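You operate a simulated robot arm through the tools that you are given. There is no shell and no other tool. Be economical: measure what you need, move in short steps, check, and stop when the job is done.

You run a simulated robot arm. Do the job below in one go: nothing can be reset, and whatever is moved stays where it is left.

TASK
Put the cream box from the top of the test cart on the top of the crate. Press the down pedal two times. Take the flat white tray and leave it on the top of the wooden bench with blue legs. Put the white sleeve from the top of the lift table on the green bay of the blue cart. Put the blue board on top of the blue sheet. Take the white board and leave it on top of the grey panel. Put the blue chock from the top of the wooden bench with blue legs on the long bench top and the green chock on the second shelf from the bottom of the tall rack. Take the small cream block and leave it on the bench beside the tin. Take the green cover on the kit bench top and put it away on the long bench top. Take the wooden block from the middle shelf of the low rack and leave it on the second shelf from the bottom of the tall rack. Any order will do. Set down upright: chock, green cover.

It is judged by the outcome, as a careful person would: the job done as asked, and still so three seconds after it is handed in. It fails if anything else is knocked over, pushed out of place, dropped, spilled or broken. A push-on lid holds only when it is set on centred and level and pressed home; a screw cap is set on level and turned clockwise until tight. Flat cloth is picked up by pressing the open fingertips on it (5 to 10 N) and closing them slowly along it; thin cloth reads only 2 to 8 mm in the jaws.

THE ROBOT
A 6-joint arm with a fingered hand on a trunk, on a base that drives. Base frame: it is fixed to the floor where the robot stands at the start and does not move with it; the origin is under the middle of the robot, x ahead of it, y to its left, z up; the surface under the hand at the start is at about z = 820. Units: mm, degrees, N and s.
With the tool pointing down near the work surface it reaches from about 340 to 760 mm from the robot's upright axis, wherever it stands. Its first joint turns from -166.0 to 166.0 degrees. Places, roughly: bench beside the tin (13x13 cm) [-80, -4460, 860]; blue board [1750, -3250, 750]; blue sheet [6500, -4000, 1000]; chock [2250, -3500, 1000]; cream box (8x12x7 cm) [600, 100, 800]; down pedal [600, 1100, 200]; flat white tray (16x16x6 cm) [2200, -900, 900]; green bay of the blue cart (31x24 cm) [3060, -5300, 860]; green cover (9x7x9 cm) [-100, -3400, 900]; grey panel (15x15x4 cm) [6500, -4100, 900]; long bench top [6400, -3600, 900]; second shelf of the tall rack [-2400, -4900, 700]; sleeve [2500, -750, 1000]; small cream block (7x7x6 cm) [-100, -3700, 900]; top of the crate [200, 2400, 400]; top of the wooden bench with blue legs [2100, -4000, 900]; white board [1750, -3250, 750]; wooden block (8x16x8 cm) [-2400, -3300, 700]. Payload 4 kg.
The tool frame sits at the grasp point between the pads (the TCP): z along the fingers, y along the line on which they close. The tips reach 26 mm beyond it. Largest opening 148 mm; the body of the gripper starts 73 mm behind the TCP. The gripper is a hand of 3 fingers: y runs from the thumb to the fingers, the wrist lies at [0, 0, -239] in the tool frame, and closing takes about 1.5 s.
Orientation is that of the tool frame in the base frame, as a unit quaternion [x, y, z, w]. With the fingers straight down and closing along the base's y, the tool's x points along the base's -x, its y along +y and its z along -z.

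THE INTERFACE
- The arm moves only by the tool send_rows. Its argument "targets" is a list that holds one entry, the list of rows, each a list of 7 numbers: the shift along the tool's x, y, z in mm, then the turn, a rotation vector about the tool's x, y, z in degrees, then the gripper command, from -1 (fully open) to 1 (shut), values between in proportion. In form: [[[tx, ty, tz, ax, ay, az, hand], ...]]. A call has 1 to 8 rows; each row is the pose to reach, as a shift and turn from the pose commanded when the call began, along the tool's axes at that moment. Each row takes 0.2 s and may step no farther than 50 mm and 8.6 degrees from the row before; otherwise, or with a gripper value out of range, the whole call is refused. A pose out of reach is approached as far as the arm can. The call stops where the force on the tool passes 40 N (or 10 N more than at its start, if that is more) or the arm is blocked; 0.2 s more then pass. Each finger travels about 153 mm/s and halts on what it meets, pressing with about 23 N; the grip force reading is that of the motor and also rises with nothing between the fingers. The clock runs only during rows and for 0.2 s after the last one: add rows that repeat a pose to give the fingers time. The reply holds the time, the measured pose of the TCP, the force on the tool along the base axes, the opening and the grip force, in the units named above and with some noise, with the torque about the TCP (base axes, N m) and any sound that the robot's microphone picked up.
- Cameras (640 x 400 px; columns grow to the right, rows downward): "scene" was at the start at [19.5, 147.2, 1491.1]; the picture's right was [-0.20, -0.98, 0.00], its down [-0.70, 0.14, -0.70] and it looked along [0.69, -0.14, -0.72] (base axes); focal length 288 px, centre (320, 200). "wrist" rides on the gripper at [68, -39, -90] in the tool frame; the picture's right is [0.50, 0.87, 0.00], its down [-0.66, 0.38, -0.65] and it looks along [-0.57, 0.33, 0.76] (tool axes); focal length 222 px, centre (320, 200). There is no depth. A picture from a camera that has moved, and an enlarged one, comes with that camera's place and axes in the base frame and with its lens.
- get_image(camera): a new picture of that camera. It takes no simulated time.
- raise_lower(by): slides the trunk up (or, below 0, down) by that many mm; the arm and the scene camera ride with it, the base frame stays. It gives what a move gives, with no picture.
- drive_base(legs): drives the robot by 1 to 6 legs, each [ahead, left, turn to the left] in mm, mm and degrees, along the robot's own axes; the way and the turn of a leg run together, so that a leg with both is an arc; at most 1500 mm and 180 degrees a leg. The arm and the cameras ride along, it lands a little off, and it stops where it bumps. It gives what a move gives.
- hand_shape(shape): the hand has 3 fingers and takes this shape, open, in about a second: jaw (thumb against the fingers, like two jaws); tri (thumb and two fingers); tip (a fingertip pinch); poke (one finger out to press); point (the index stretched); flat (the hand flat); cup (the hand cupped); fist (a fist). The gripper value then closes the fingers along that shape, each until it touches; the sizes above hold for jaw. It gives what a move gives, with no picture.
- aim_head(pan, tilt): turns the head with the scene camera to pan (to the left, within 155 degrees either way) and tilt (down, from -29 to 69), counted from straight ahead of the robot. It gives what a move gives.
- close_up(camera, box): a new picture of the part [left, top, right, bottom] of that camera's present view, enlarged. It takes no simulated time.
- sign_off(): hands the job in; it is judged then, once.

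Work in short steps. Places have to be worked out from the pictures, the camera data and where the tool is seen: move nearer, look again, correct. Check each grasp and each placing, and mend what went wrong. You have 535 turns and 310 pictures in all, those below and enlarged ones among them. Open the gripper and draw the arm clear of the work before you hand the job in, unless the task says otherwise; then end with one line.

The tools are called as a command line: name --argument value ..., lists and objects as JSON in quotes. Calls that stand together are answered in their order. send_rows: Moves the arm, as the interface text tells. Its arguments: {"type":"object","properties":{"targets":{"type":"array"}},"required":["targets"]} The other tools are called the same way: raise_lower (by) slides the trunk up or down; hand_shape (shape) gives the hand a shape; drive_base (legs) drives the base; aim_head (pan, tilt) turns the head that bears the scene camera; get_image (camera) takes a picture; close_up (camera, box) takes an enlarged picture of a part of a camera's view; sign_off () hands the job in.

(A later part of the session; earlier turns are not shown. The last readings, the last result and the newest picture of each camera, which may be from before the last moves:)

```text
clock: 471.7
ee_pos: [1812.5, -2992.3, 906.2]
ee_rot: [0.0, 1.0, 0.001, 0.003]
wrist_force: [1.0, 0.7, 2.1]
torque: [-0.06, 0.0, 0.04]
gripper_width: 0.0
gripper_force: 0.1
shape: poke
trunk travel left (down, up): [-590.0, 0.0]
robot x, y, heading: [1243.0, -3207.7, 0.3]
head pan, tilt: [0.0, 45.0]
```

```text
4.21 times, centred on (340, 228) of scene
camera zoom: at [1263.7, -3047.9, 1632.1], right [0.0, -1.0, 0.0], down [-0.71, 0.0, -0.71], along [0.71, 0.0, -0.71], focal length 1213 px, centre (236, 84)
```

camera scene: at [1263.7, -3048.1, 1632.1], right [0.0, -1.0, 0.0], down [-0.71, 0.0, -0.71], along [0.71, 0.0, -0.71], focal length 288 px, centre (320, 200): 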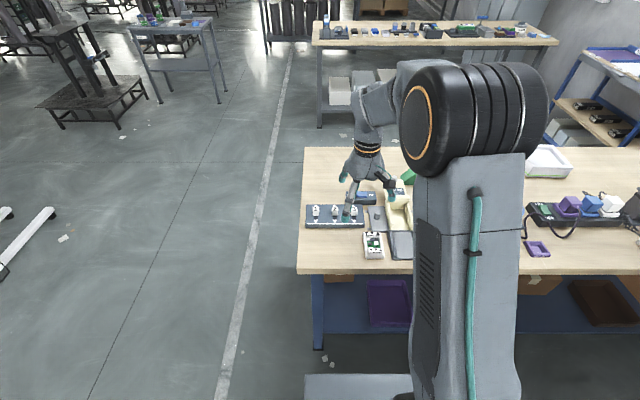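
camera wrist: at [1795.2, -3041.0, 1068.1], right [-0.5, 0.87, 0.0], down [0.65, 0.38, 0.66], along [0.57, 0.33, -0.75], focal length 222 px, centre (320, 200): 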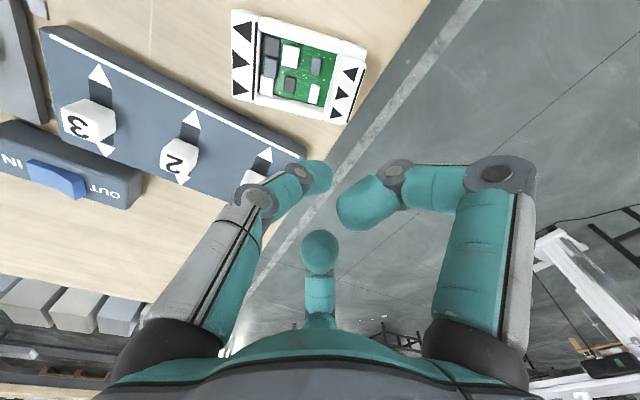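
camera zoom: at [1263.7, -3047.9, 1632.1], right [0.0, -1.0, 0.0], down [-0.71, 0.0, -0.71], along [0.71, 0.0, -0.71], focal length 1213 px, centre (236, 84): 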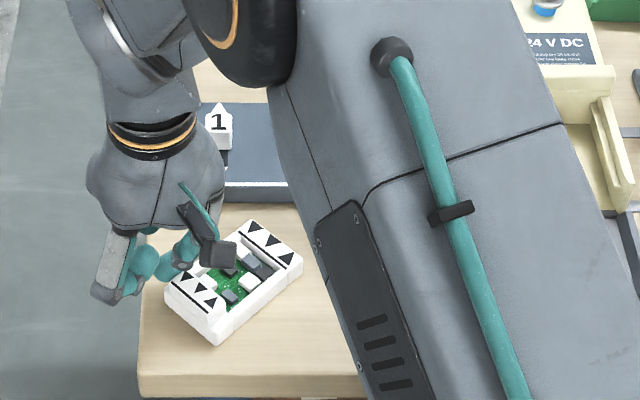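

The board turned out nicely: centre (1807,−3047), long axis ≈−43°. I rise, set jaw, and align with the grip 20 mm toward its outer end.

send_rows --targets '[[[-5, 3, -10, 0, 0, 0, -1], [-5, 3, -50, 0, 0, 0, -1], [-5, 3, -90, 0, 0, 0, -1]]]'

hand_shape --shape "jaw"

send_rows --targets '[[[4, -7, 0, 0, 0, 8.3, -0.5], [8, -14, 0, 0, 0, 16.6, -0.1], [12, -21, 0, 0, 0, 24.9, -0.05], [16, -28, 0, 0, 0, 33.2, -0.05], [18, -37, 10, 0, 0, 41.3, -0.05], [18, -37, 35, 0, 0, 41.3, -0.05]]]'

close_up --camera "wrist" --box '[180, 20, 480, 240]'

close_up --camera "scene" --box '[280, 180, 400, 275]'

```text
clock: 472.5
ee_pos: [1816.4, -2988.3, 997.6]
ee_rot: [0.0, 1.0, 0.0, 0.002]
wrist_force: [0.1, 0.1, -0.2]
torque: [0.01, -0.01, -0.03]
gripper_width: 0.0
gripper_force: 0.0
shape: poke
trunk travel left (down, up): [-590.0, 0.0]
robot x, y, heading: [1241.2, -3210.8, 0.1]
head pan, tilt: [0.0, 45.0]
```

```text
clock: 473.4
ee_pos: [1816.1, -2989.9, 995.7]
ee_rot: [0.0, 1.0, 0.0, 0.002]
wrist_force: [-0.3, 0.8, 0.1]
torque: [-0.03, 0.0, -0.01]
gripper_width: 147.8
gripper_force: 0.0
shape: jaw
trunk travel left (down, up): [-590.0, 0.0]
robot x, y, heading: [1240.2, -3209.6, 0.0]
head pan, tilt: [0.0, 45.0]
```

```text
clock: 474.8
ee_pos: [1799.1, -3026.4, 960.6]
ee_rot: [0.354, 0.935, 0.002, 0.003]
wrist_force: [-0.2, -0.5, 0.0]
torque: [0.01, -0.01, 0.02]
gripper_width: 78.4
gripper_force: 0.0
shape: jaw
trunk travel left (down, up): [-590.0, 0.0]
robot x, y, heading: [1242.5, -3212.7, -0.1]
head pan, tilt: [0.0, 45.0]
```

```text
1.82 times, centred on (330, 130) of wrist
camera zoom: at [1722.6, -3010.5, 1049.4], right [0.2, 0.98, 0.0], down [0.74, -0.15, 0.66], along [0.65, -0.13, -0.75], focal length 404 px, centre (302, 327)
```

zoom: 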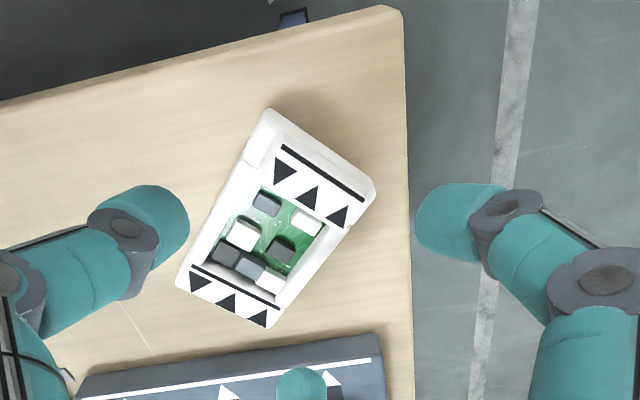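

```text
4.21 times, centred on (340, 228) of scene
camera zoom: at [1263.9, -3047.9, 1632.1], right [0.0, -1.0, 0.0], down [-0.71, 0.0, -0.71], along [0.71, 0.0, -0.71], focal length 1213 px, centre (236, 84)
```

zoom: 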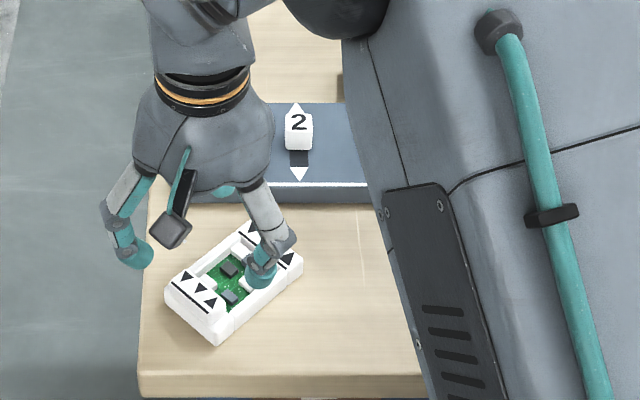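

Small corrections (5 mm along closing line, 3° turn), then I descend.

send_rows --targets '[[[0, 6, 12, 0, 0, 3, -0.1], [0, 6, 25, 0, 0, 3, -0.1], [0, 6, 38, 0, 0, 3, -0.1], [0, 6, 46, 0, 0, 3, -0.1]]]'

close_up --camera "wrist" --box '[180, 20, 480, 240]'

```text
clock: 475.8
ee_pos: [1802.9, -3021.7, 914.1]
ee_rot: [0.377, 0.926, 0.002, 0.002]
wrist_force: [-0.4, 0.0, 0.3]
torque: [0.0, 0.02, 0.02]
gripper_width: 80.8
gripper_force: 0.1
shape: jaw
trunk travel left (down, up): [-590.0, 0.0]
robot x, y, heading: [1242.9, -3211.8, 0.4]
head pan, tilt: [0.0, 45.0]
```

```text
1.82 times, centred on (330, 130) of wrist
camera zoom: at [1727.1, -3001.9, 1003.8], right [0.25, 0.97, 0.0], down [0.73, -0.19, 0.66], along [0.64, -0.16, -0.75], focal length 404 px, centre (302, 327)
```

zoom: 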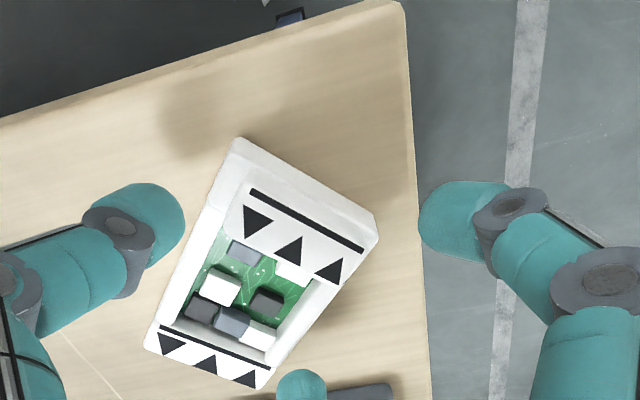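

The far finger is close to the board's side; I open slightly more (90 mm), shift 4 mm and lower.

send_rows --targets '[[[0, 4, 0, 0, 0, 0, -0.22], [0, 4, 0, 0, 0, 0, -0.22], [0, 4, 5, 0, 0, 0, -0.22], [0, 4, 9, 0, 0, 0, -0.22], [0, 4, 13, 0, 0, 0, -0.22]]]'

close_up --camera "wrist" --box '[180, 20, 480, 240]'

```text
clock: 477.0
ee_pos: [1805.2, -3019.7, 903.3]
ee_rot: [0.377, 0.926, 0.002, 0.002]
wrist_force: [0.4, 0.0, 0.6]
torque: [0.02, 0.02, 0.0]
gripper_width: 89.8
gripper_force: 0.1
shape: jaw
trunk travel left (down, up): [-590.0, 0.0]
robot x, y, heading: [1244.0, -3209.7, 0.2]
head pan, tilt: [0.0, 45.0]
```

```text
1.82 times, centred on (330, 130) of wrist
camera zoom: at [1730.3, -2999.3, 991.2], right [0.25, 0.97, 0.0], down [0.73, -0.19, 0.66], along [0.64, -0.16, -0.75], focal length 404 px, centre (302, 327)
```

zoom: 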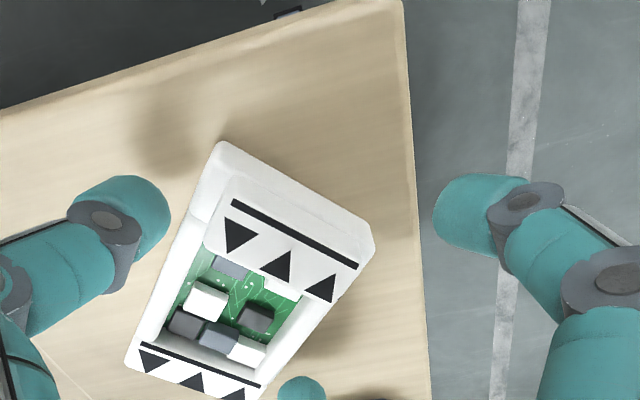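

No contact, all digits beside the board. I lower 2 mm and close gradually.

send_rows --targets '[[[0, 0, 3, 0, 0, 0, -0.1], [0, 0, 3, 0, 0, 0, 0.05], [0, 0, 3, 0, 0, 0, 0.2], [0, 0, 3, 0, 0, 0, 0.4], [0, 0, 3, 0, 0, 0, 0.7], [0, 0, 3, 0, 0, 0, 1], [0, 0, 3, 0, 0, 0, 1], [0, 0, 3, 0, 0, 0, 1]]]'

close_up --camera "wrist" --box '[180, 20, 480, 240]'

```text
clock: 478.8
ee_pos: [1804.9, -3019.5, 900.0]
ee_rot: [0.377, 0.926, 0.002, 0.003]
wrist_force: [1.4, 2.5, 10.5]
torque: [-0.25, -0.18, 0.01]
gripper_width: 52.8
gripper_force: 22.7
shape: jaw
trunk travel left (down, up): [-590.0, 0.0]
robot x, y, heading: [1240.3, -3214.2, 0.3]
head pan, tilt: [0.0, 45.0]
```

```text
1.82 times, centred on (330, 130) of wrist
camera zoom: at [1729.9, -2999.2, 988.7], right [0.25, 0.97, 0.0], down [0.73, -0.19, 0.66], along [0.64, -0.16, -0.75], focal length 404 px, centre (302, 327)
```

zoom: 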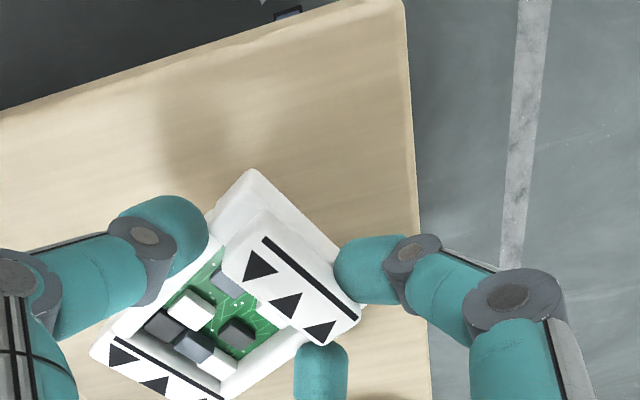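

The board rotated again as the grip was off-centre. I open, rise, re-align (+16°, toward its centre) and inspect.

send_rows --targets '[[[0, 0, 0, 0, 0, 0, 0.3], [0, 0, 0, 0, 0, 0, 0.1], [0, 0, 0, 0, 0, 0, -0.1], [0, 0, -15, 0, 0, 0, -0.1], [0, 0, -30, 0, 0, 0, -0.1], [-6, -3, -30, 0, 0, 8, -0.1], [-12.7, -5.8, -30, 0, 0, 16, -0.1]]]'

close_up --camera "wrist" --box '[180, 20, 480, 240]'

close_up --camera "scene" --box '[280, 180, 400, 275]'

```text
clock: 480.4
ee_pos: [1809.0, -3031.6, 930.0]
ee_rot: [0.503, 0.864, 0.002, 0.001]
wrist_force: [0.9, -0.4, -0.7]
torque: [0.01, 0.07, 0.02]
gripper_width: 80.7
gripper_force: 0.0
shape: jaw
trunk travel left (down, up): [-590.0, 0.0]
robot x, y, heading: [1244.7, -3211.9, 0.3]
head pan, tilt: [0.0, 45.0]
```

```text
1.82 times, centred on (330, 130) of wrist
camera zoom: at [1742.8, -2991.6, 1017.8], right [0.51, 0.86, 0.0], down [0.65, -0.38, 0.66], along [0.57, -0.33, -0.75], focal length 404 px, centre (302, 327)
```

zoom: 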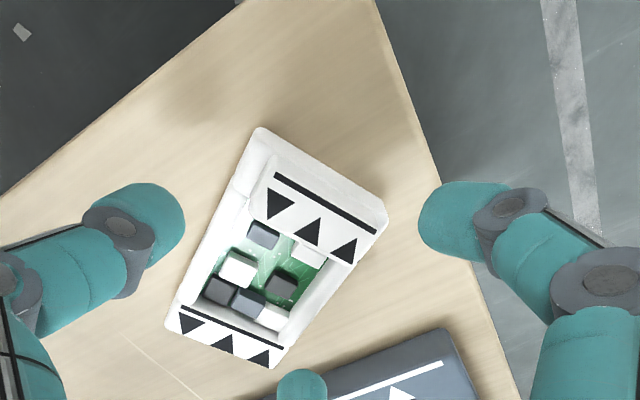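

```text
4.21 times, centred on (340, 228) of scene
camera zoom: at [1263.8, -3047.9, 1632.1], right [0.0, -1.0, 0.0], down [-0.71, 0.0, -0.71], along [0.71, 0.0, -0.71], focal length 1213 px, centre (236, 84)
```

zoom: 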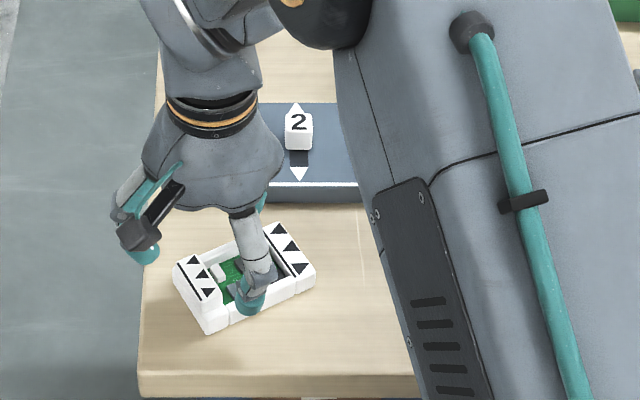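

Well centred now (like the successful blue grasp). I shift 4 mm and descend.

send_rows --targets '[[[0, 4, 8, 0, 0, 0, -0.1], [0, 4, 16, 0, 0, 0, -0.1], [0, 4, 22, 0, 0, 0, -0.1], [0, 4, 28, 0, 0, 0, -0.1]]]'

close_up --camera "wrist" --box '[180, 20, 480, 240]'

```text
clock: 481.4
ee_pos: [1813.5, -3029.3, 902.0]
ee_rot: [0.503, 0.864, 0.002, 0.003]
wrist_force: [0.2, 0.2, 2.6]
torque: [-0.03, -0.12, 0.02]
gripper_width: 80.9
gripper_force: 0.0
shape: jaw
trunk travel left (down, up): [-590.0, 0.0]
robot x, y, heading: [1243.1, -3213.5, 0.1]
head pan, tilt: [0.0, 45.0]
```

```text
1.82 times, centred on (330, 130) of wrist
camera zoom: at [1746.6, -2989.9, 990.5], right [0.51, 0.86, 0.0], down [0.65, -0.38, 0.66], along [0.57, -0.33, -0.75], focal length 404 px, centre (302, 327)
```

zoom: 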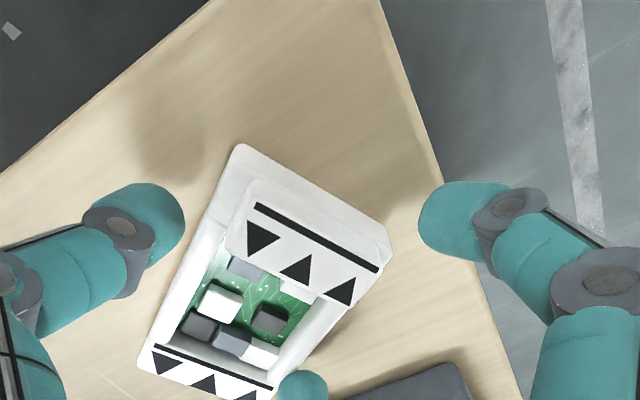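

I close gradually here and watch the board.

send_rows --targets '[[[0, 0, 0, 0, 0, 0, 0], [0, 0, 0, 0, 0, 0, 0.1], [0, 0, 0, 0, 0, 0, 0.2], [0, 0, 0, 0, 0, 0, 0.28], [0, 0, 0, 0, 0, 0, 0.35], [0, 0, 0, 0, 0, 0, 0.35]]]'

close_up --camera "wrist" --box '[180, 20, 480, 240]'

```text
clock: 482.8
ee_pos: [1813.7, -3029.9, 902.9]
ee_rot: [0.502, 0.865, 0.003, 0.004]
wrist_force: [2.3, 3.2, 20.6]
torque: [-0.46, 0.45, 0.09]
gripper_width: 45.7
gripper_force: 22.8
shape: jaw
trunk travel left (down, up): [-590.0, 0.0]
robot x, y, heading: [1245.0, -3209.6, 0.2]
head pan, tilt: [0.0, 45.0]
```

```text
1.82 times, centred on (330, 130) of wrist
camera zoom: at [1746.0, -2989.8, 991.1], right [0.5, 0.86, 0.01], down [0.65, -0.38, 0.66], along [0.57, -0.33, -0.75], focal length 404 px, centre (302, 327)
```

zoom: 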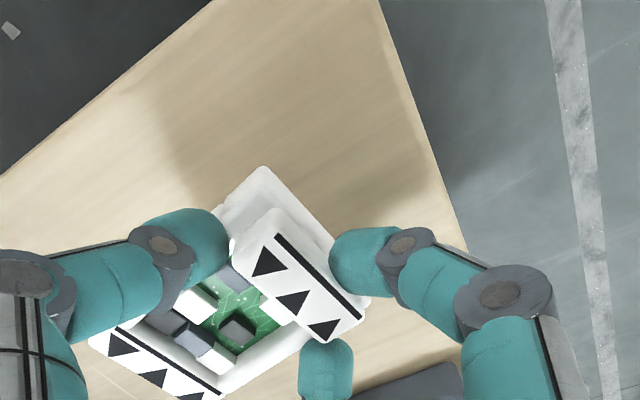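

It turned again but also came away from the switch box. I open, rise, and re-align once more (+20°, on its centre (1806,−3055)).

send_rows --targets '[[[0, 0, 0, 0, 0, 0, 0.1], [0, 0, 0, 0, 0, 0, -0.1], [0, 0, -15, 0, 0, 0, -0.1], [0, 0, -35, 0, 0, 0, -0.1], [-7, -3, -35, 0, 0, 7, -0.1], [-14, -6, -35, 0, 0, 14, -0.1], [-21.6, -8.5, -35, 0, 0, 20, -0.1]]]'

close_up --camera "wrist" --box '[180, 20, 480, 240]'

close_up --camera "scene" --box '[280, 180, 400, 275]'

```text
clock: 484.4
ee_pos: [1818.3, -3053.5, 936.4]
ee_rot: [0.645, 0.764, 0.001, 0.001]
wrist_force: [-0.9, 0.5, 0.2]
torque: [-0.02, 0.01, -0.02]
gripper_width: 80.9
gripper_force: 0.0
shape: jaw
trunk travel left (down, up): [-590.0, 0.0]
robot x, y, heading: [1243.4, -3214.1, 0.2]
head pan, tilt: [0.0, 45.0]
```

```text
1.82 times, centred on (330, 130) of wrist
camera zoom: at [1767.7, -2992.4, 1025.4], right [0.77, 0.64, 0.0], down [0.48, -0.58, 0.66], along [0.42, -0.5, -0.75], focal length 404 px, centre (302, 327)
```

zoom: 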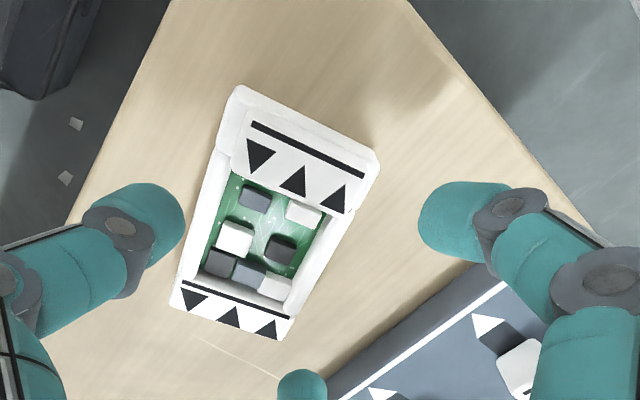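

```text
4.21 times, centred on (340, 228) of scene
camera zoom: at [1263.7, -3047.9, 1632.1], right [0.0, -1.0, 0.0], down [-0.71, 0.0, -0.71], along [0.71, 0.0, -0.71], focal length 1213 px, centre (236, 84)
```

zoom: 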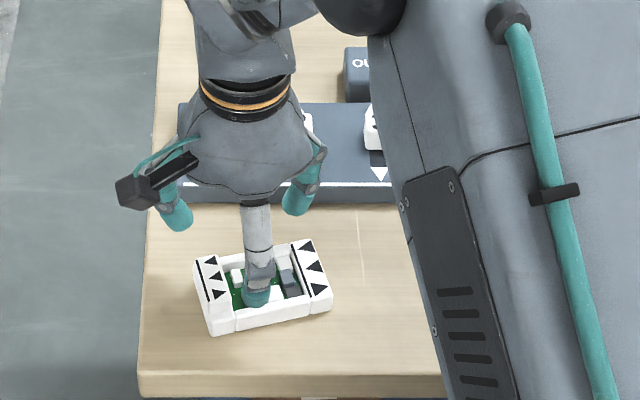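

Very good alignment. Small trims (−4°), then down.

send_rows --targets '[[[4, -4, 10, 0, 0, -4, -0.1], [4, -4, 20, 0, 0, -4, -0.1], [4, -4, 29, 0, 0, -4, -0.1], [4, -4, 35, 0, 0, -4, -0.1]]]'

close_up --camera "wrist" --box '[180, 20, 480, 240]'

```text
clock: 485.4
ee_pos: [1813.3, -3049.4, 904.5]
ee_rot: [0.617, 0.787, 0.005, 0.004]
wrist_force: [1.5, 0.1, 23.5]
torque: [-0.94, -0.72, 0.05]
gripper_width: 80.9
gripper_force: 0.0
shape: jaw
trunk travel left (down, up): [-590.0, 0.0]
robot x, y, heading: [1244.5, -3210.0, 0.3]
head pan, tilt: [0.0, 45.0]
```

```text
1.82 times, centred on (330, 130) of wrist
camera zoom: at [1759.3, -2992.5, 992.7], right [0.72, 0.69, 0.01], down [0.52, -0.55, 0.66], along [0.46, -0.47, -0.75], focal length 404 px, centre (302, 327)
```

zoom: 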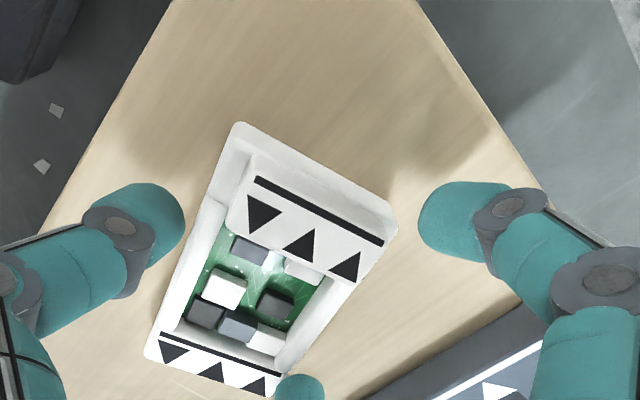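

The far finger touches the board's corner; I rise, open to 90 mm, shift 4 mm and lower again.

send_rows --targets '[[[0, 0, -12, 0, 0, 0, -0.15], [0, 4, -15, 0, 0, 0, -0.22], [0, 4, -15, 0, 0, 0, -0.22], [0, 4, -8, 0, 0, 0, -0.22], [0, 4, -2, 0, 0, 0, -0.22], [0, 4, 3, 0, 0, 0, -0.22]]]'

close_up --camera "wrist" --box '[180, 20, 480, 240]'

```text
clock: 486.8
ee_pos: [1817.2, -3048.4, 897.4]
ee_rot: [0.618, 0.786, 0.003, 0.003]
wrist_force: [-0.2, 0.9, 0.1]
torque: [-0.01, 0.01, 0.03]
gripper_width: 89.6
gripper_force: 0.1
shape: jaw
trunk travel left (down, up): [-590.0, 0.0]
robot x, y, heading: [1242.4, -3206.8, 0.2]
head pan, tilt: [0.0, 45.0]
```

```text
1.82 times, centred on (330, 130) of wrist
camera zoom: at [1763.1, -2991.6, 987.2], right [0.72, 0.69, 0.01], down [0.52, -0.55, 0.66], along [0.46, -0.47, -0.75], focal length 404 px, centre (302, 327)
```

zoom: 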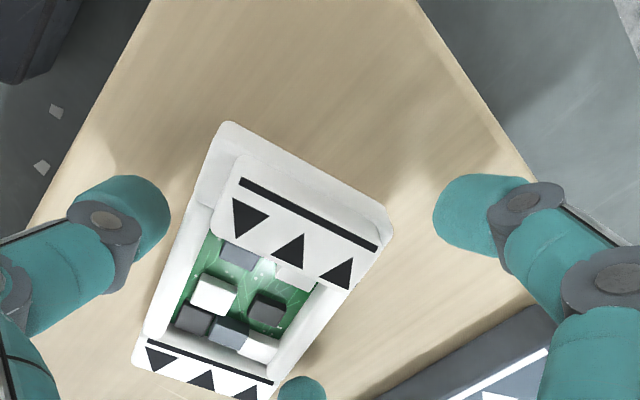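

Free of contact at grasp depth, with the digits spread along the board's sides. I close.

send_rows --targets '[[[0, 0, -2, 0, 0, 0, -0.1], [0, 0, -2, 0, 0, 0, 0.05], [0, 0, -2, 0, 0, 0, 0.15], [0, 0, -2, 0, 0, 0, 0.25], [0, 0, -2, 0, 0, 0, 0.5], [0, 0, -2, 0, 0, 0, 1], [0, 0, -2, 0, 0, 0, 1], [0, 0, -2, 0, 0, 0, 1]]]'

close_up --camera "wrist" --box '[180, 20, 480, 240]'

```text
clock: 488.6
ee_pos: [1815.5, -3049.4, 902.2]
ee_rot: [0.618, 0.786, 0.003, 0.003]
wrist_force: [2.4, 6.2, 30.6]
torque: [-0.28, 0.98, -0.18]
gripper_width: 50.3
gripper_force: 23.2
shape: jaw
trunk travel left (down, up): [-590.0, 0.0]
robot x, y, heading: [1241.7, -3209.2, 0.4]
head pan, tilt: [0.0, 45.0]
```

```text
1.82 times, centred on (330, 130) of wrist
camera zoom: at [1762.4, -2991.4, 990.6], right [0.72, 0.69, 0.01], down [0.52, -0.55, 0.66], along [0.46, -0.47, -0.75], focal length 404 px, centre (302, 327)
```

zoom: 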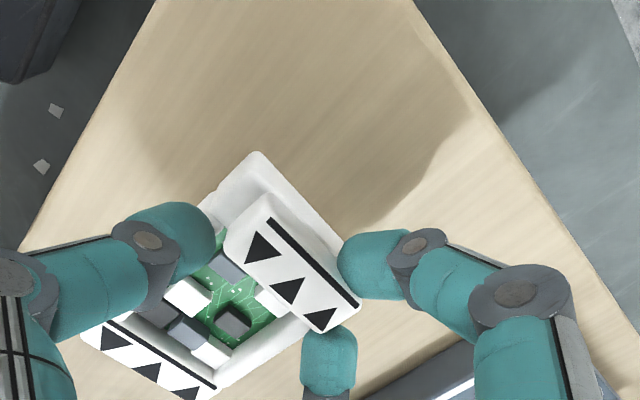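

It turned again: the long closing travel drags it. I'll use a tighter pre‑opening (66 mm) so the fingers barely travel. Open, rise, re-align (+20°) on its centre (1798,−3069).

send_rows --targets '[[[0, 0, -1, 0, 0, 0, 0.2], [0, 0, -2, 0, 0, 0, 0], [0, 0, -15, 0, 0, 0, -0.05], [0, 0, -35, 0, 0, 0, 0.1], [-6, -4, -35, 0, 0, 7, 0.1], [-12, -8, -35, 0, 0, 14, 0.1], [-18.6, -12.2, -35, 0, 0, 20, 0.1], [-18.6, -12.2, -35, 0, 0, 20, 0.1]]]'

close_up --camera "wrist" --box '[180, 20, 480, 240]'

close_up --camera "scene" --box '[280, 180, 400, 275]'

```text
clock: 490.4
ee_pos: [1808.7, -3069.5, 934.6]
ee_rot: [0.745, 0.667, 0.002, 0.0]
wrist_force: [0.3, -0.3, -0.5]
torque: [0.02, 0.01, 0.0]
gripper_width: 66.9
gripper_force: 0.0
shape: jaw
trunk travel left (down, up): [-590.0, 0.0]
robot x, y, heading: [1241.9, -3208.1, 0.0]
head pan, tilt: [0.0, 45.0]
```

```text
1.82 times, centred on (330, 130) of wrist
camera zoom: at [1777.7, -2997.5, 1024.2], right [0.92, 0.4, 0.01], down [0.3, -0.69, 0.66], along [0.27, -0.6, -0.76], focal length 404 px, centre (302, 327)
```

zoom: 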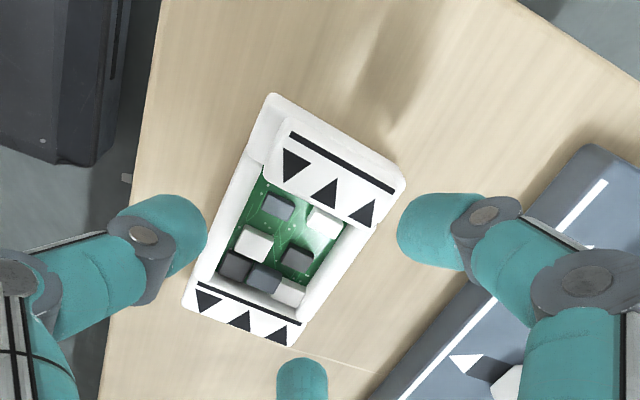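

```text
4.21 times, centred on (340, 228) of scene
camera zoom: at [1263.7, -3047.9, 1632.1], right [0.0, -1.0, 0.0], down [-0.71, 0.0, -0.71], along [0.71, 0.0, -0.71], focal length 1213 px, centre (236, 84)
```

zoom: 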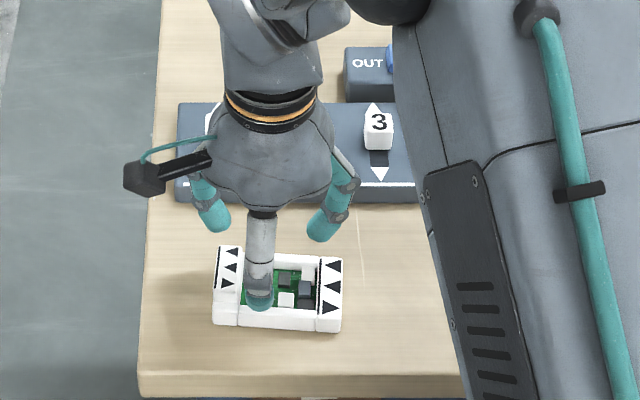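

Averaging both views, the hand is centred within ~3 mm. I lower to z≈904 and check contact.

send_rows --targets '[[[1, 3, 10, 0, 0, 0, 0.1], [1, 3, 18, 0, 0, 0, 0.1], [1, 3, 25, 0, 0, 0, 0.1], [1, 3, 30, 0, 0, 0, 0.1]]]'

close_up --camera "wrist" --box '[180, 20, 480, 240]'

```text
clock: 491.4
ee_pos: [1813.9, -3069.2, 907.2]
ee_rot: [0.744, 0.668, 0.004, 0.002]
wrist_force: [0.5, -0.4, 10.3]
torque: [-0.12, -0.19, -0.02]
gripper_width: 67.4
gripper_force: 0.1
shape: jaw
trunk travel left (down, up): [-590.0, 0.0]
robot x, y, heading: [1242.0, -3214.1, 0.3]
head pan, tilt: [0.0, 45.0]
```

```text
1.82 times, centred on (330, 130) of wrist
camera zoom: at [1781.2, -2996.9, 995.6], right [0.92, 0.4, 0.01], down [0.3, -0.69, 0.66], along [0.27, -0.6, -0.76], focal length 404 px, centre (302, 327)
```

zoom: 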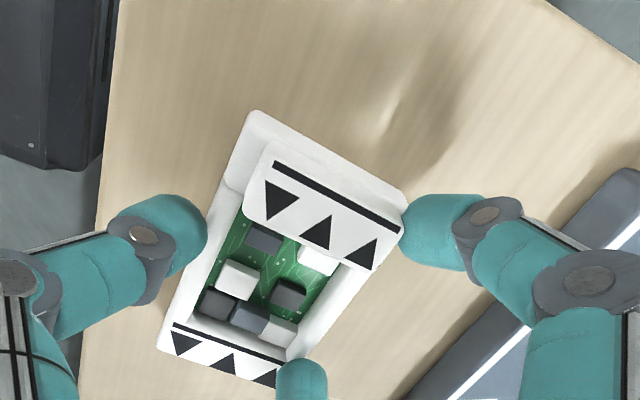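

Both fingers touch the board's top edge slightly. I rise 8 mm, shift 6 mm along the closing line, and lower again.

send_rows --targets '[[[0, 0, -10, 0, 0, 0, 0.05], [0, 6, -10, 0, 0, 0, 0.05], [0, 6, -3, 0, 0, 0, 0.05], [0, 6, 2, 0, 0, 0, 0.05], [0, 6, 4, 0, 0, 0, 0.05]]]'

close_up --camera "wrist" --box '[180, 20, 480, 240]'

```text
clock: 492.6
ee_pos: [1817.8, -3069.4, 902.9]
ee_rot: [0.745, 0.667, 0.004, 0.003]
wrist_force: [-1.6, 0.1, 16.0]
torque: [-0.01, 0.62, -0.01]
gripper_width: 71.2
gripper_force: 0.0
shape: jaw
trunk travel left (down, up): [-590.0, 0.0]
robot x, y, heading: [1247.3, -3208.7, -0.1]
head pan, tilt: [0.0, 45.0]
```

```text
1.82 times, centred on (330, 130) of wrist
camera zoom: at [1786.8, -2997.7, 991.7], right [0.92, 0.4, 0.01], down [0.3, -0.69, 0.66], along [0.27, -0.6, -0.76], focal length 404 px, centre (302, 327)
```

zoom: 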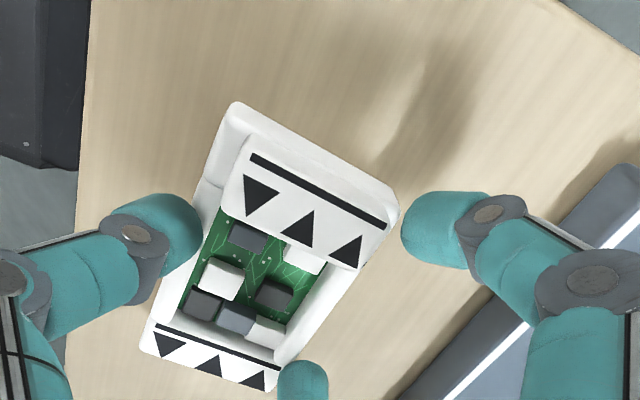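

Now the thumb touches the rail. I open to ~78 mm, shift back 2 mm and lower.

send_rows --targets '[[[0, 0, -10, 0, 0, 0, -0.05], [0, -2, -10, 0, 0, 0, -0.06], [0, -2, -10, 0, 0, 0, -0.06], [0, -2, -3, 0, 0, 0, -0.06], [0, -2, 1, 0, 0, 0, -0.06], [0, -2, 3, 0, 0, 0, -0.06]]]'

close_up --camera "wrist" --box '[180, 20, 480, 240]'

```text
clock: 494.0
ee_pos: [1817.2, -3069.9, 898.3]
ee_rot: [0.745, 0.667, 0.003, 0.002]
wrist_force: [0.5, 0.0, 1.6]
torque: [-0.04, -0.02, 0.03]
gripper_width: 79.4
gripper_force: 0.1
shape: jaw
trunk travel left (down, up): [-590.0, 0.0]
robot x, y, heading: [1239.9, -3207.0, 0.2]
head pan, tilt: [0.0, 45.0]
```

```text
1.82 times, centred on (330, 130) of wrist
camera zoom: at [1784.8, -2997.3, 987.2], right [0.92, 0.4, 0.01], down [0.3, -0.69, 0.66], along [0.27, -0.6, -0.76], focal length 404 px, centre (302, 327)
```

zoom: 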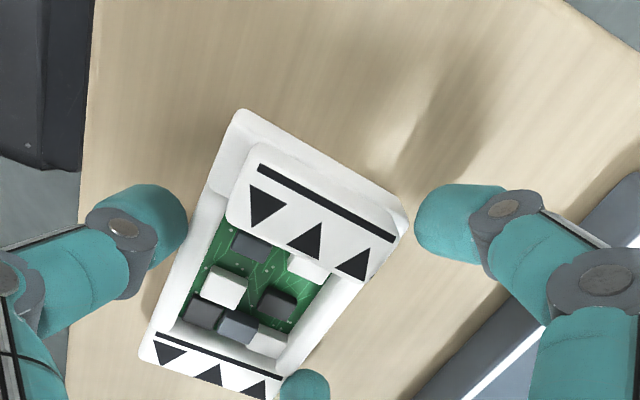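

All digits are free beside the board, symmetric at both ends. I rise 3 mm and close slowly.

send_rows --targets '[[[0, 0, -3, 0, 0, 0, 0], [0, 0, -3, 0, 0, 0, 0.06], [0, 0, -3, 0, 0, 0, 0.12], [0, 0, -3, 0, 0, 0, 0.18], [0, 0, -3, 0, 0, 0, 0.22], [0, 0, -3, 0, 0, 0, 0.25]]]'

close_up --camera "wrist" --box '[180, 20, 480, 240]'

```text
clock: 495.4
ee_pos: [1814.2, -3069.1, 903.6]
ee_rot: [0.745, 0.667, 0.003, 0.001]
wrist_force: [-5.4, 3.7, 25.9]
torque: [0.22, 1.19, -0.22]
gripper_width: 60.5
gripper_force: 0.0
shape: jaw
trunk travel left (down, up): [-590.0, 0.0]
robot x, y, heading: [1243.3, -3212.8, 0.3]
head pan, tilt: [0.0, 45.0]
```

```text
1.82 times, centred on (330, 130) of wrist
camera zoom: at [1783.3, -2997.1, 992.0], right [0.92, 0.4, 0.01], down [0.3, -0.69, 0.66], along [0.27, -0.6, -0.76], focal length 404 px, centre (302, 327)
```

zoom: 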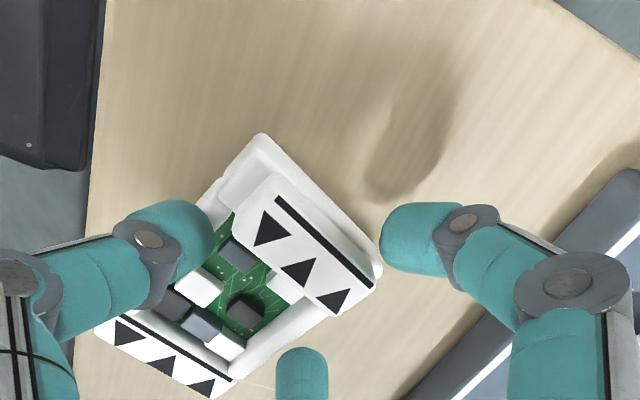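

The thumb rides the low rail when too high: the closing must be at z≈896. I open, rise, re-align (+17°).

send_rows --targets '[[[0, 0, -3, 0, 0, 0, 0.1], [0, 0, -10, 0, 0, 0, -0.06], [0, 0, -30, 0, 0, 0, -0.06], [-3, -4, -30, 0, 0, 6, -0.06], [-6, -8, -30, 0, 0, 12, -0.06], [-9.5, -13, -30, 0, 0, 17, -0.06]]]'

close_up --camera "wrist" --box '[180, 20, 480, 240]'

```text
clock: 496.8
ee_pos: [1802.7, -3077.8, 931.8]
ee_rot: [0.836, 0.549, 0.003, 0.001]
wrist_force: [-1.0, -0.1, -0.1]
torque: [0.03, -0.02, 0.01]
gripper_width: 77.5
gripper_force: 0.0
shape: jaw
trunk travel left (down, up): [-590.0, 0.0]
robot x, y, heading: [1238.0, -3212.0, 0.5]
head pan, tilt: [0.0, 45.0]
```

```text
1.82 times, centred on (330, 130) of wrist
camera zoom: at [1793.2, -2999.4, 1020.4], right [0.99, 0.11, 0.01], down [0.08, -0.75, 0.65], along [0.08, -0.65, -0.76], focal length 404 px, centre (302, 327)
```

zoom: 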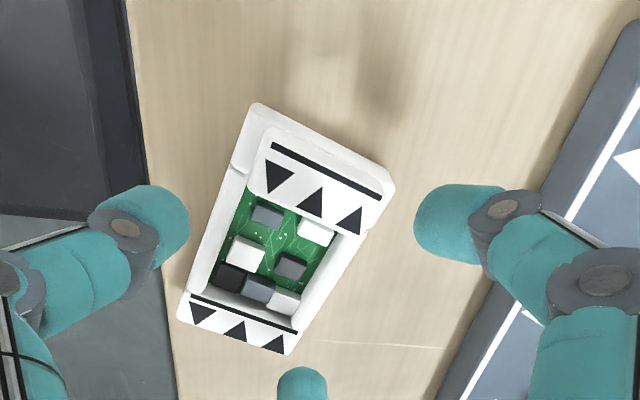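

Same picture as before the well‑placed descent; I apply the same 8 mm shift and lower to z≈897.

send_rows --targets '[[[0, 8, 5, 0, 0, 0, -0.06], [0, 8, 15, 0, 0, 0, -0.06], [0, 8, 24, 0, 0, 0, -0.06], [0, 8, 30, 0, 0, 0, -0.06], [0, 8, 35, 0, 0, 0, -0.06]]]'

close_up --camera "wrist" --box '[180, 20, 480, 240]'

```text
clock: 498.0
ee_pos: [1809.0, -3081.3, 896.8]
ee_rot: [0.835, 0.55, 0.003, 0.001]
wrist_force: [-0.5, -0.6, 1.0]
torque: [0.02, 0.03, 0.04]
gripper_width: 80.5
gripper_force: 0.1
shape: jaw
trunk travel left (down, up): [-590.0, 0.0]
robot x, y, heading: [1242.7, -3209.8, 0.3]
head pan, tilt: [0.0, 45.0]
```

```text
1.82 times, centred on (330, 130) of wrist
camera zoom: at [1800.6, -3002.6, 985.3], right [0.99, 0.12, 0.01], down [0.08, -0.75, 0.65], along [0.08, -0.65, -0.76], focal length 404 px, centre (302, 327)
```

zoom: 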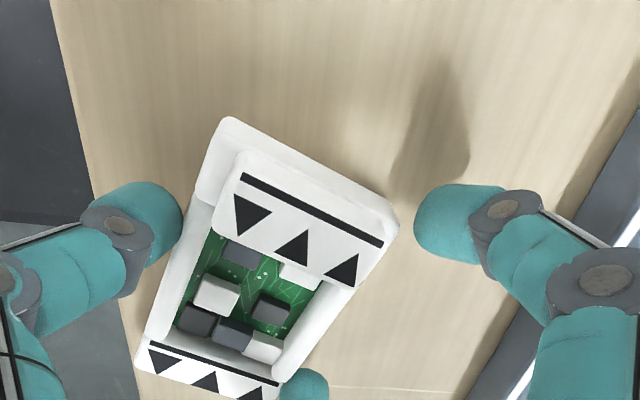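

No contact. I go 2 mm lower and close gradually.

send_rows --targets '[[[0, 0, 2, 0, 0, 0, 0], [0, 0, 2, 0, 0, 0, 0.06], [0, 0, 2, 0, 0, 0, 0.12], [0, 0, 2, 0, 0, 0, 0.18], [0, 0, 2, 0, 0, 0, 0.25], [0, 0, 2, 0, 0, 0, 0.35]]]'

close_up --camera "wrist" --box '[180, 20, 480, 240]'

```text
clock: 499.4
ee_pos: [1808.9, -3080.4, 894.5]
ee_rot: [0.835, 0.55, 0.003, 0.001]
wrist_force: [0.0, -0.3, 1.7]
torque: [0.01, 0.11, -0.02]
gripper_width: 60.2
gripper_force: 22.7
shape: jaw
trunk travel left (down, up): [-590.0, 0.0]
robot x, y, heading: [1241.3, -3211.4, 0.2]
head pan, tilt: [0.0, 45.0]
```

```text
1.82 times, centred on (330, 130) of wrist
camera zoom: at [1800.5, -3002.7, 983.6], right [0.99, 0.12, 0.01], down [0.08, -0.75, 0.65], along [0.08, -0.65, -0.76], focal length 404 px, centre (302, 327)
```

zoom: 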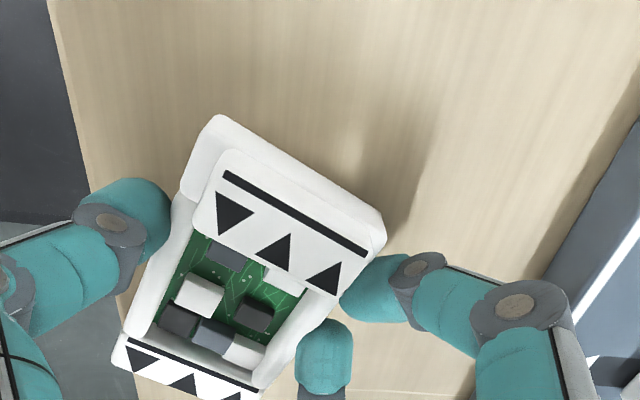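

Clasped at 60 mm with grip force and the board aligned. I close fully and lift.

send_rows --targets '[[[0, 0, 0, 0, 0, 0, 0.6], [0, 0, 0, 0, 0, 0, 1], [0, 0, -6, 0, 0, 0, 1], [0, 0, -20, 0, 0, 0, 1], [0, 0, -50, 0, 0, 0, 1], [0, 0, -95, 0, 0, 0, 1], [0, 0, -140, 0, 0, 0, 1], [0, 0, -185, 0, 0, 0, 1]]]'

get_image --camera "wrist"

get_image --camera "scene"

```text
clock: 501.2
ee_pos: [1807.2, -3081.7, 1081.1]
ee_rot: [0.835, 0.55, 0.003, 0.001]
wrist_force: [-0.3, 0.8, -1.1]
torque: [0.01, -0.01, -0.02]
gripper_width: 60.1
gripper_force: 23.0
shape: jaw
trunk travel left (down, up): [-590.0, 0.0]
robot x, y, heading: [1244.3, -3211.3, 0.0]
head pan, tilt: [0.0, 45.0]
```

```text
123 pictures are left
camera wrist: at [1799.1, -3003.0, 1170.5], right [0.99, 0.12, 0.01], down [0.08, -0.75, 0.65], along [0.08, -0.65, -0.76], focal length 222 px, centre (320, 200)
```

wrist: 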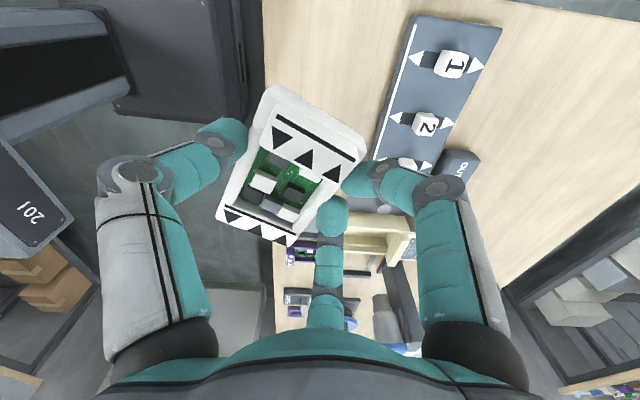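

```text
122 pictures are left
camera scene: at [1263.5, -3047.9, 1632.0], right [0.0, -1.0, 0.0], down [-0.71, 0.0, -0.71], along [0.71, 0.0, -0.71], focal length 288 px, centre (320, 200)
```

scene: 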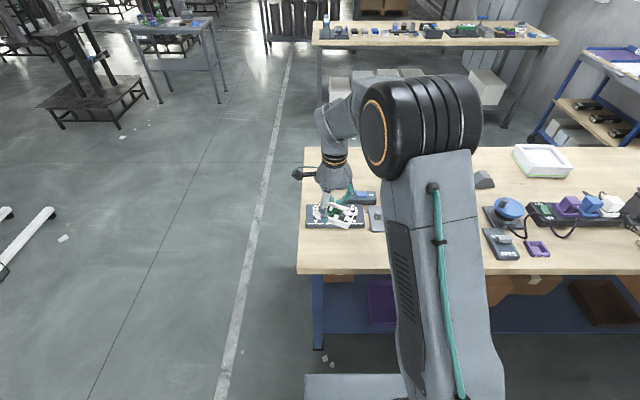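

White board is held level. I drive to the long bench, in front of the grey panel, then square the hand.

drive_base --legs '[[0, 880, 0], [1500, 0, 0], [1500, 0, 0], [1230, 0, 0], [0, -1500, 0], [0, -290, 0]]'

send_rows --targets '[[[0, 0, 0, 0, 0, -8, 1], [0, 0, 0, 0, 0, -16, 1], [0, 0, 0, 0, 0, -23, 1]]]'

drive_base --legs '[[300, 0, 0]]'

get_image --camera "wrist"

```text
clock: 534.3
ee_pos: [5999.9, -4032.3, 1081.1]
ee_rot: [0.839, 0.545, 0.003, 0.001]
wrist_force: [-0.7, -0.6, -2.3]
torque: [0.01, -0.02, 0.01]
gripper_width: 60.0
gripper_force: 23.4
shape: jaw
trunk travel left (down, up): [-590.0, 0.0]
robot x, y, heading: [5429.4, -4156.4, -0.3]
head pan, tilt: [0.0, 45.0]
```

```text
clock: 535.1
ee_pos: [5999.2, -4032.4, 1080.7]
ee_rot: [0.712, 0.702, 0.002, 0.002]
wrist_force: [-0.2, -0.3, -2.1]
torque: [0.01, 0.01, -0.02]
gripper_width: 60.0
gripper_force: 23.0
shape: jaw
trunk travel left (down, up): [-590.0, 0.0]
robot x, y, heading: [5432.0, -4156.5, -0.3]
head pan, tilt: [0.0, 45.0]
```

```text
clock: 537.1
ee_pos: [6303.0, -4034.9, 1081.5]
ee_rot: [0.712, 0.702, 0.002, 0.002]
wrist_force: [-0.6, 0.5, -0.9]
torque: [-0.01, -0.02, 0.01]
gripper_width: 60.4
gripper_force: 23.2
shape: jaw
trunk travel left (down, up): [-590.0, 0.0]
robot x, y, heading: [5736.3, -4155.6, -0.8]
head pan, tilt: [0.0, 45.0]
```

```text
121 pictures are left
camera wrist: at [6264.9, -3965.7, 1169.5], right [0.87, 0.48, 0.0], down [0.36, -0.66, 0.66], along [0.32, -0.57, -0.76], focal length 222 px, centre (320, 200)
```

wrist: 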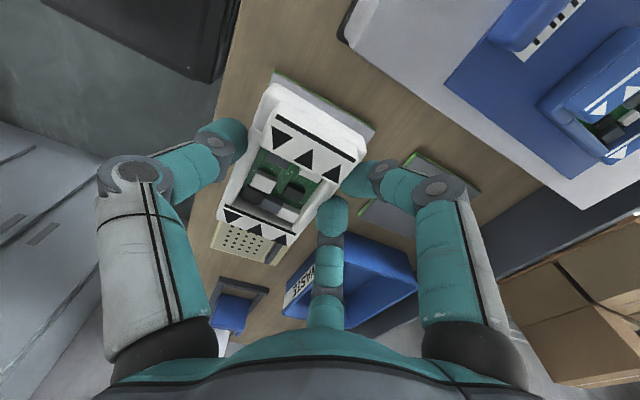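

Panel's visible edge fits a panel centre near (6515,−4117). I move up 45 mm and bring the board over it.

drive_base --legs '[[45, 0, 0.8]]'

send_rows --targets '[[[-20, 39, 0, 0, 0, 0, 1], [-40, 79, 0, 0, 0, 0, 1], [-60, 118, 0, 0, 0, 0, 1], [-80, 157, 0, 0, 0, 0, 1], [-80, 157, 40, 0, 0, 0, 1], [-80, 157, 80, 0, 0, 0, 1]]]'

get_image --camera "wrist"

get_image --camera "scene"

```text
clock: 538.0
ee_pos: [6344.7, -4025.9, 1080.5]
ee_rot: [0.708, 0.706, 0.002, 0.002]
wrist_force: [0.1, 0.6, -1.6]
torque: [0.0, -0.01, 0.02]
gripper_width: 60.2
gripper_force: 22.8
shape: jaw
trunk travel left (down, up): [-590.0, 0.0]
robot x, y, heading: [5776.9, -4159.0, 0.2]
head pan, tilt: [0.0, 45.0]
```

```text
clock: 539.5
ee_pos: [6502.1, -4108.5, 1000.2]
ee_rot: [0.709, 0.705, 0.002, 0.002]
wrist_force: [0.4, 0.1, -1.9]
torque: [-0.02, -0.03, 0.0]
gripper_width: 59.6
gripper_force: 23.1
shape: jaw
trunk travel left (down, up): [-590.0, 0.0]
robot x, y, heading: [5780.1, -4155.3, 0.3]
head pan, tilt: [0.0, 45.0]
```

```text
120 pictures are left
camera wrist: at [6463.4, -4039.1, 1090.0], right [0.87, 0.5, 0.01], down [0.37, -0.66, 0.66], along [0.33, -0.57, -0.76], focal length 222 px, centre (320, 200)
```

wrist: 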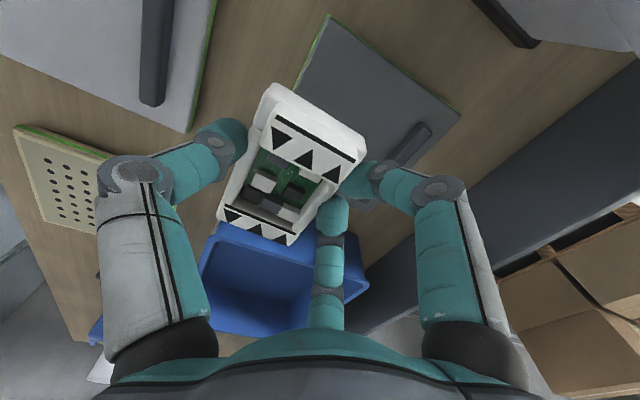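

```text
119 pictures are left
camera scene: at [5800.3, -3994.5, 1632.1], right [0.01, -1.0, 0.0], down [-0.71, 0.0, -0.71], along [0.71, 0.0, -0.71], focal length 288 px, centre (320, 200)
```

scene: 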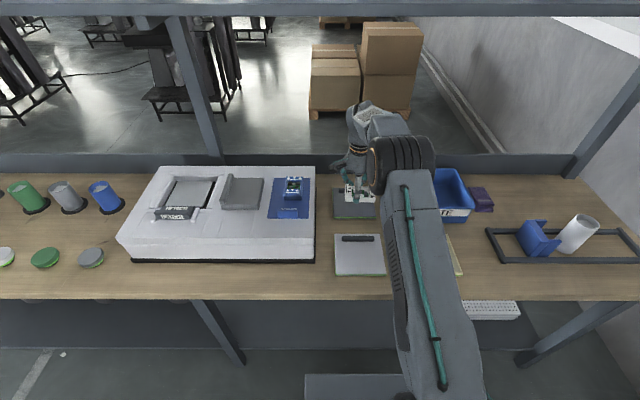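

Panel spans x≈6468–6612, y≈−4040…−4190, handle at its back. I shift to TCP (6520,−4114) and lower to contact.

send_rows --targets '[[[-6, 9, 10, 0, 0, 0, 1], [-6, 18, 25, 0, 0, 0, 1], [-6, 18, 40, 0, 0, 0, 1], [-6, 18, 52, 0, 0, 0, 1], [-6, 18, 60, 0, 0, 0, 1], [-6, 18, 66, 0, 0, 0, 1], [-6, 18, 72, 0, 0, 0, 1], [-6, 18, 78, 0, 0, 0, 1]]]'

send_rows --targets '[[[0, 0, 5, 0, 0, 0, 1], [0, 0, 10, 0, 0, 0, 1], [0, 0, 15, 0, 0, 0, 1], [0, 0, 20, 0, 0, 0, 1]]]'

get_image --camera "wrist"

```text
clock: 541.2
ee_pos: [6520.2, -4113.4, 923.6]
ee_rot: [0.708, 0.706, 0.002, 0.002]
wrist_force: [-0.5, 0.2, -1.6]
torque: [0.0, -0.01, 0.06]
gripper_width: 59.6
gripper_force: 23.0
shape: jaw
trunk travel left (down, up): [-590.0, 0.0]
robot x, y, heading: [5781.8, -4156.8, 0.2]
head pan, tilt: [0.0, 45.0]
```

```text
clock: 542.2
ee_pos: [6520.7, -4113.5, 910.0]
ee_rot: [0.708, 0.706, 0.005, 0.004]
wrist_force: [4.0, 0.7, 35.6]
torque: [0.0, 0.94, -0.04]
gripper_width: 59.8
gripper_force: 22.9
shape: jaw
trunk travel left (down, up): [-590.0, 0.0]
robot x, y, heading: [5777.0, -4161.6, 0.4]
head pan, tilt: [0.0, 45.0]
```

```text
118 pictures are left
camera wrist: at [6481.3, -4045.4, 997.0], right [0.87, 0.5, 0.01], down [0.37, -0.66, 0.66], along [0.34, -0.57, -0.75], focal length 222 px, centre (320, 200)
```

wrist: 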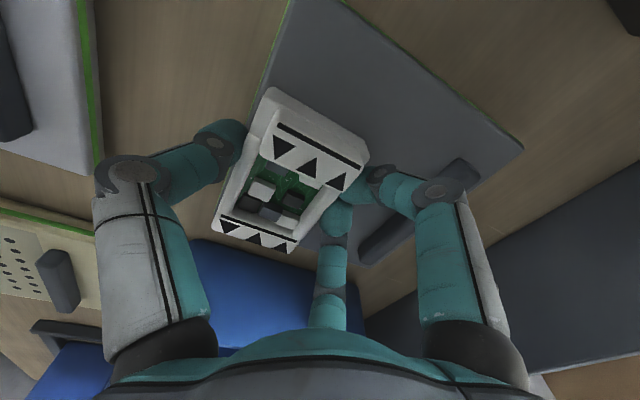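

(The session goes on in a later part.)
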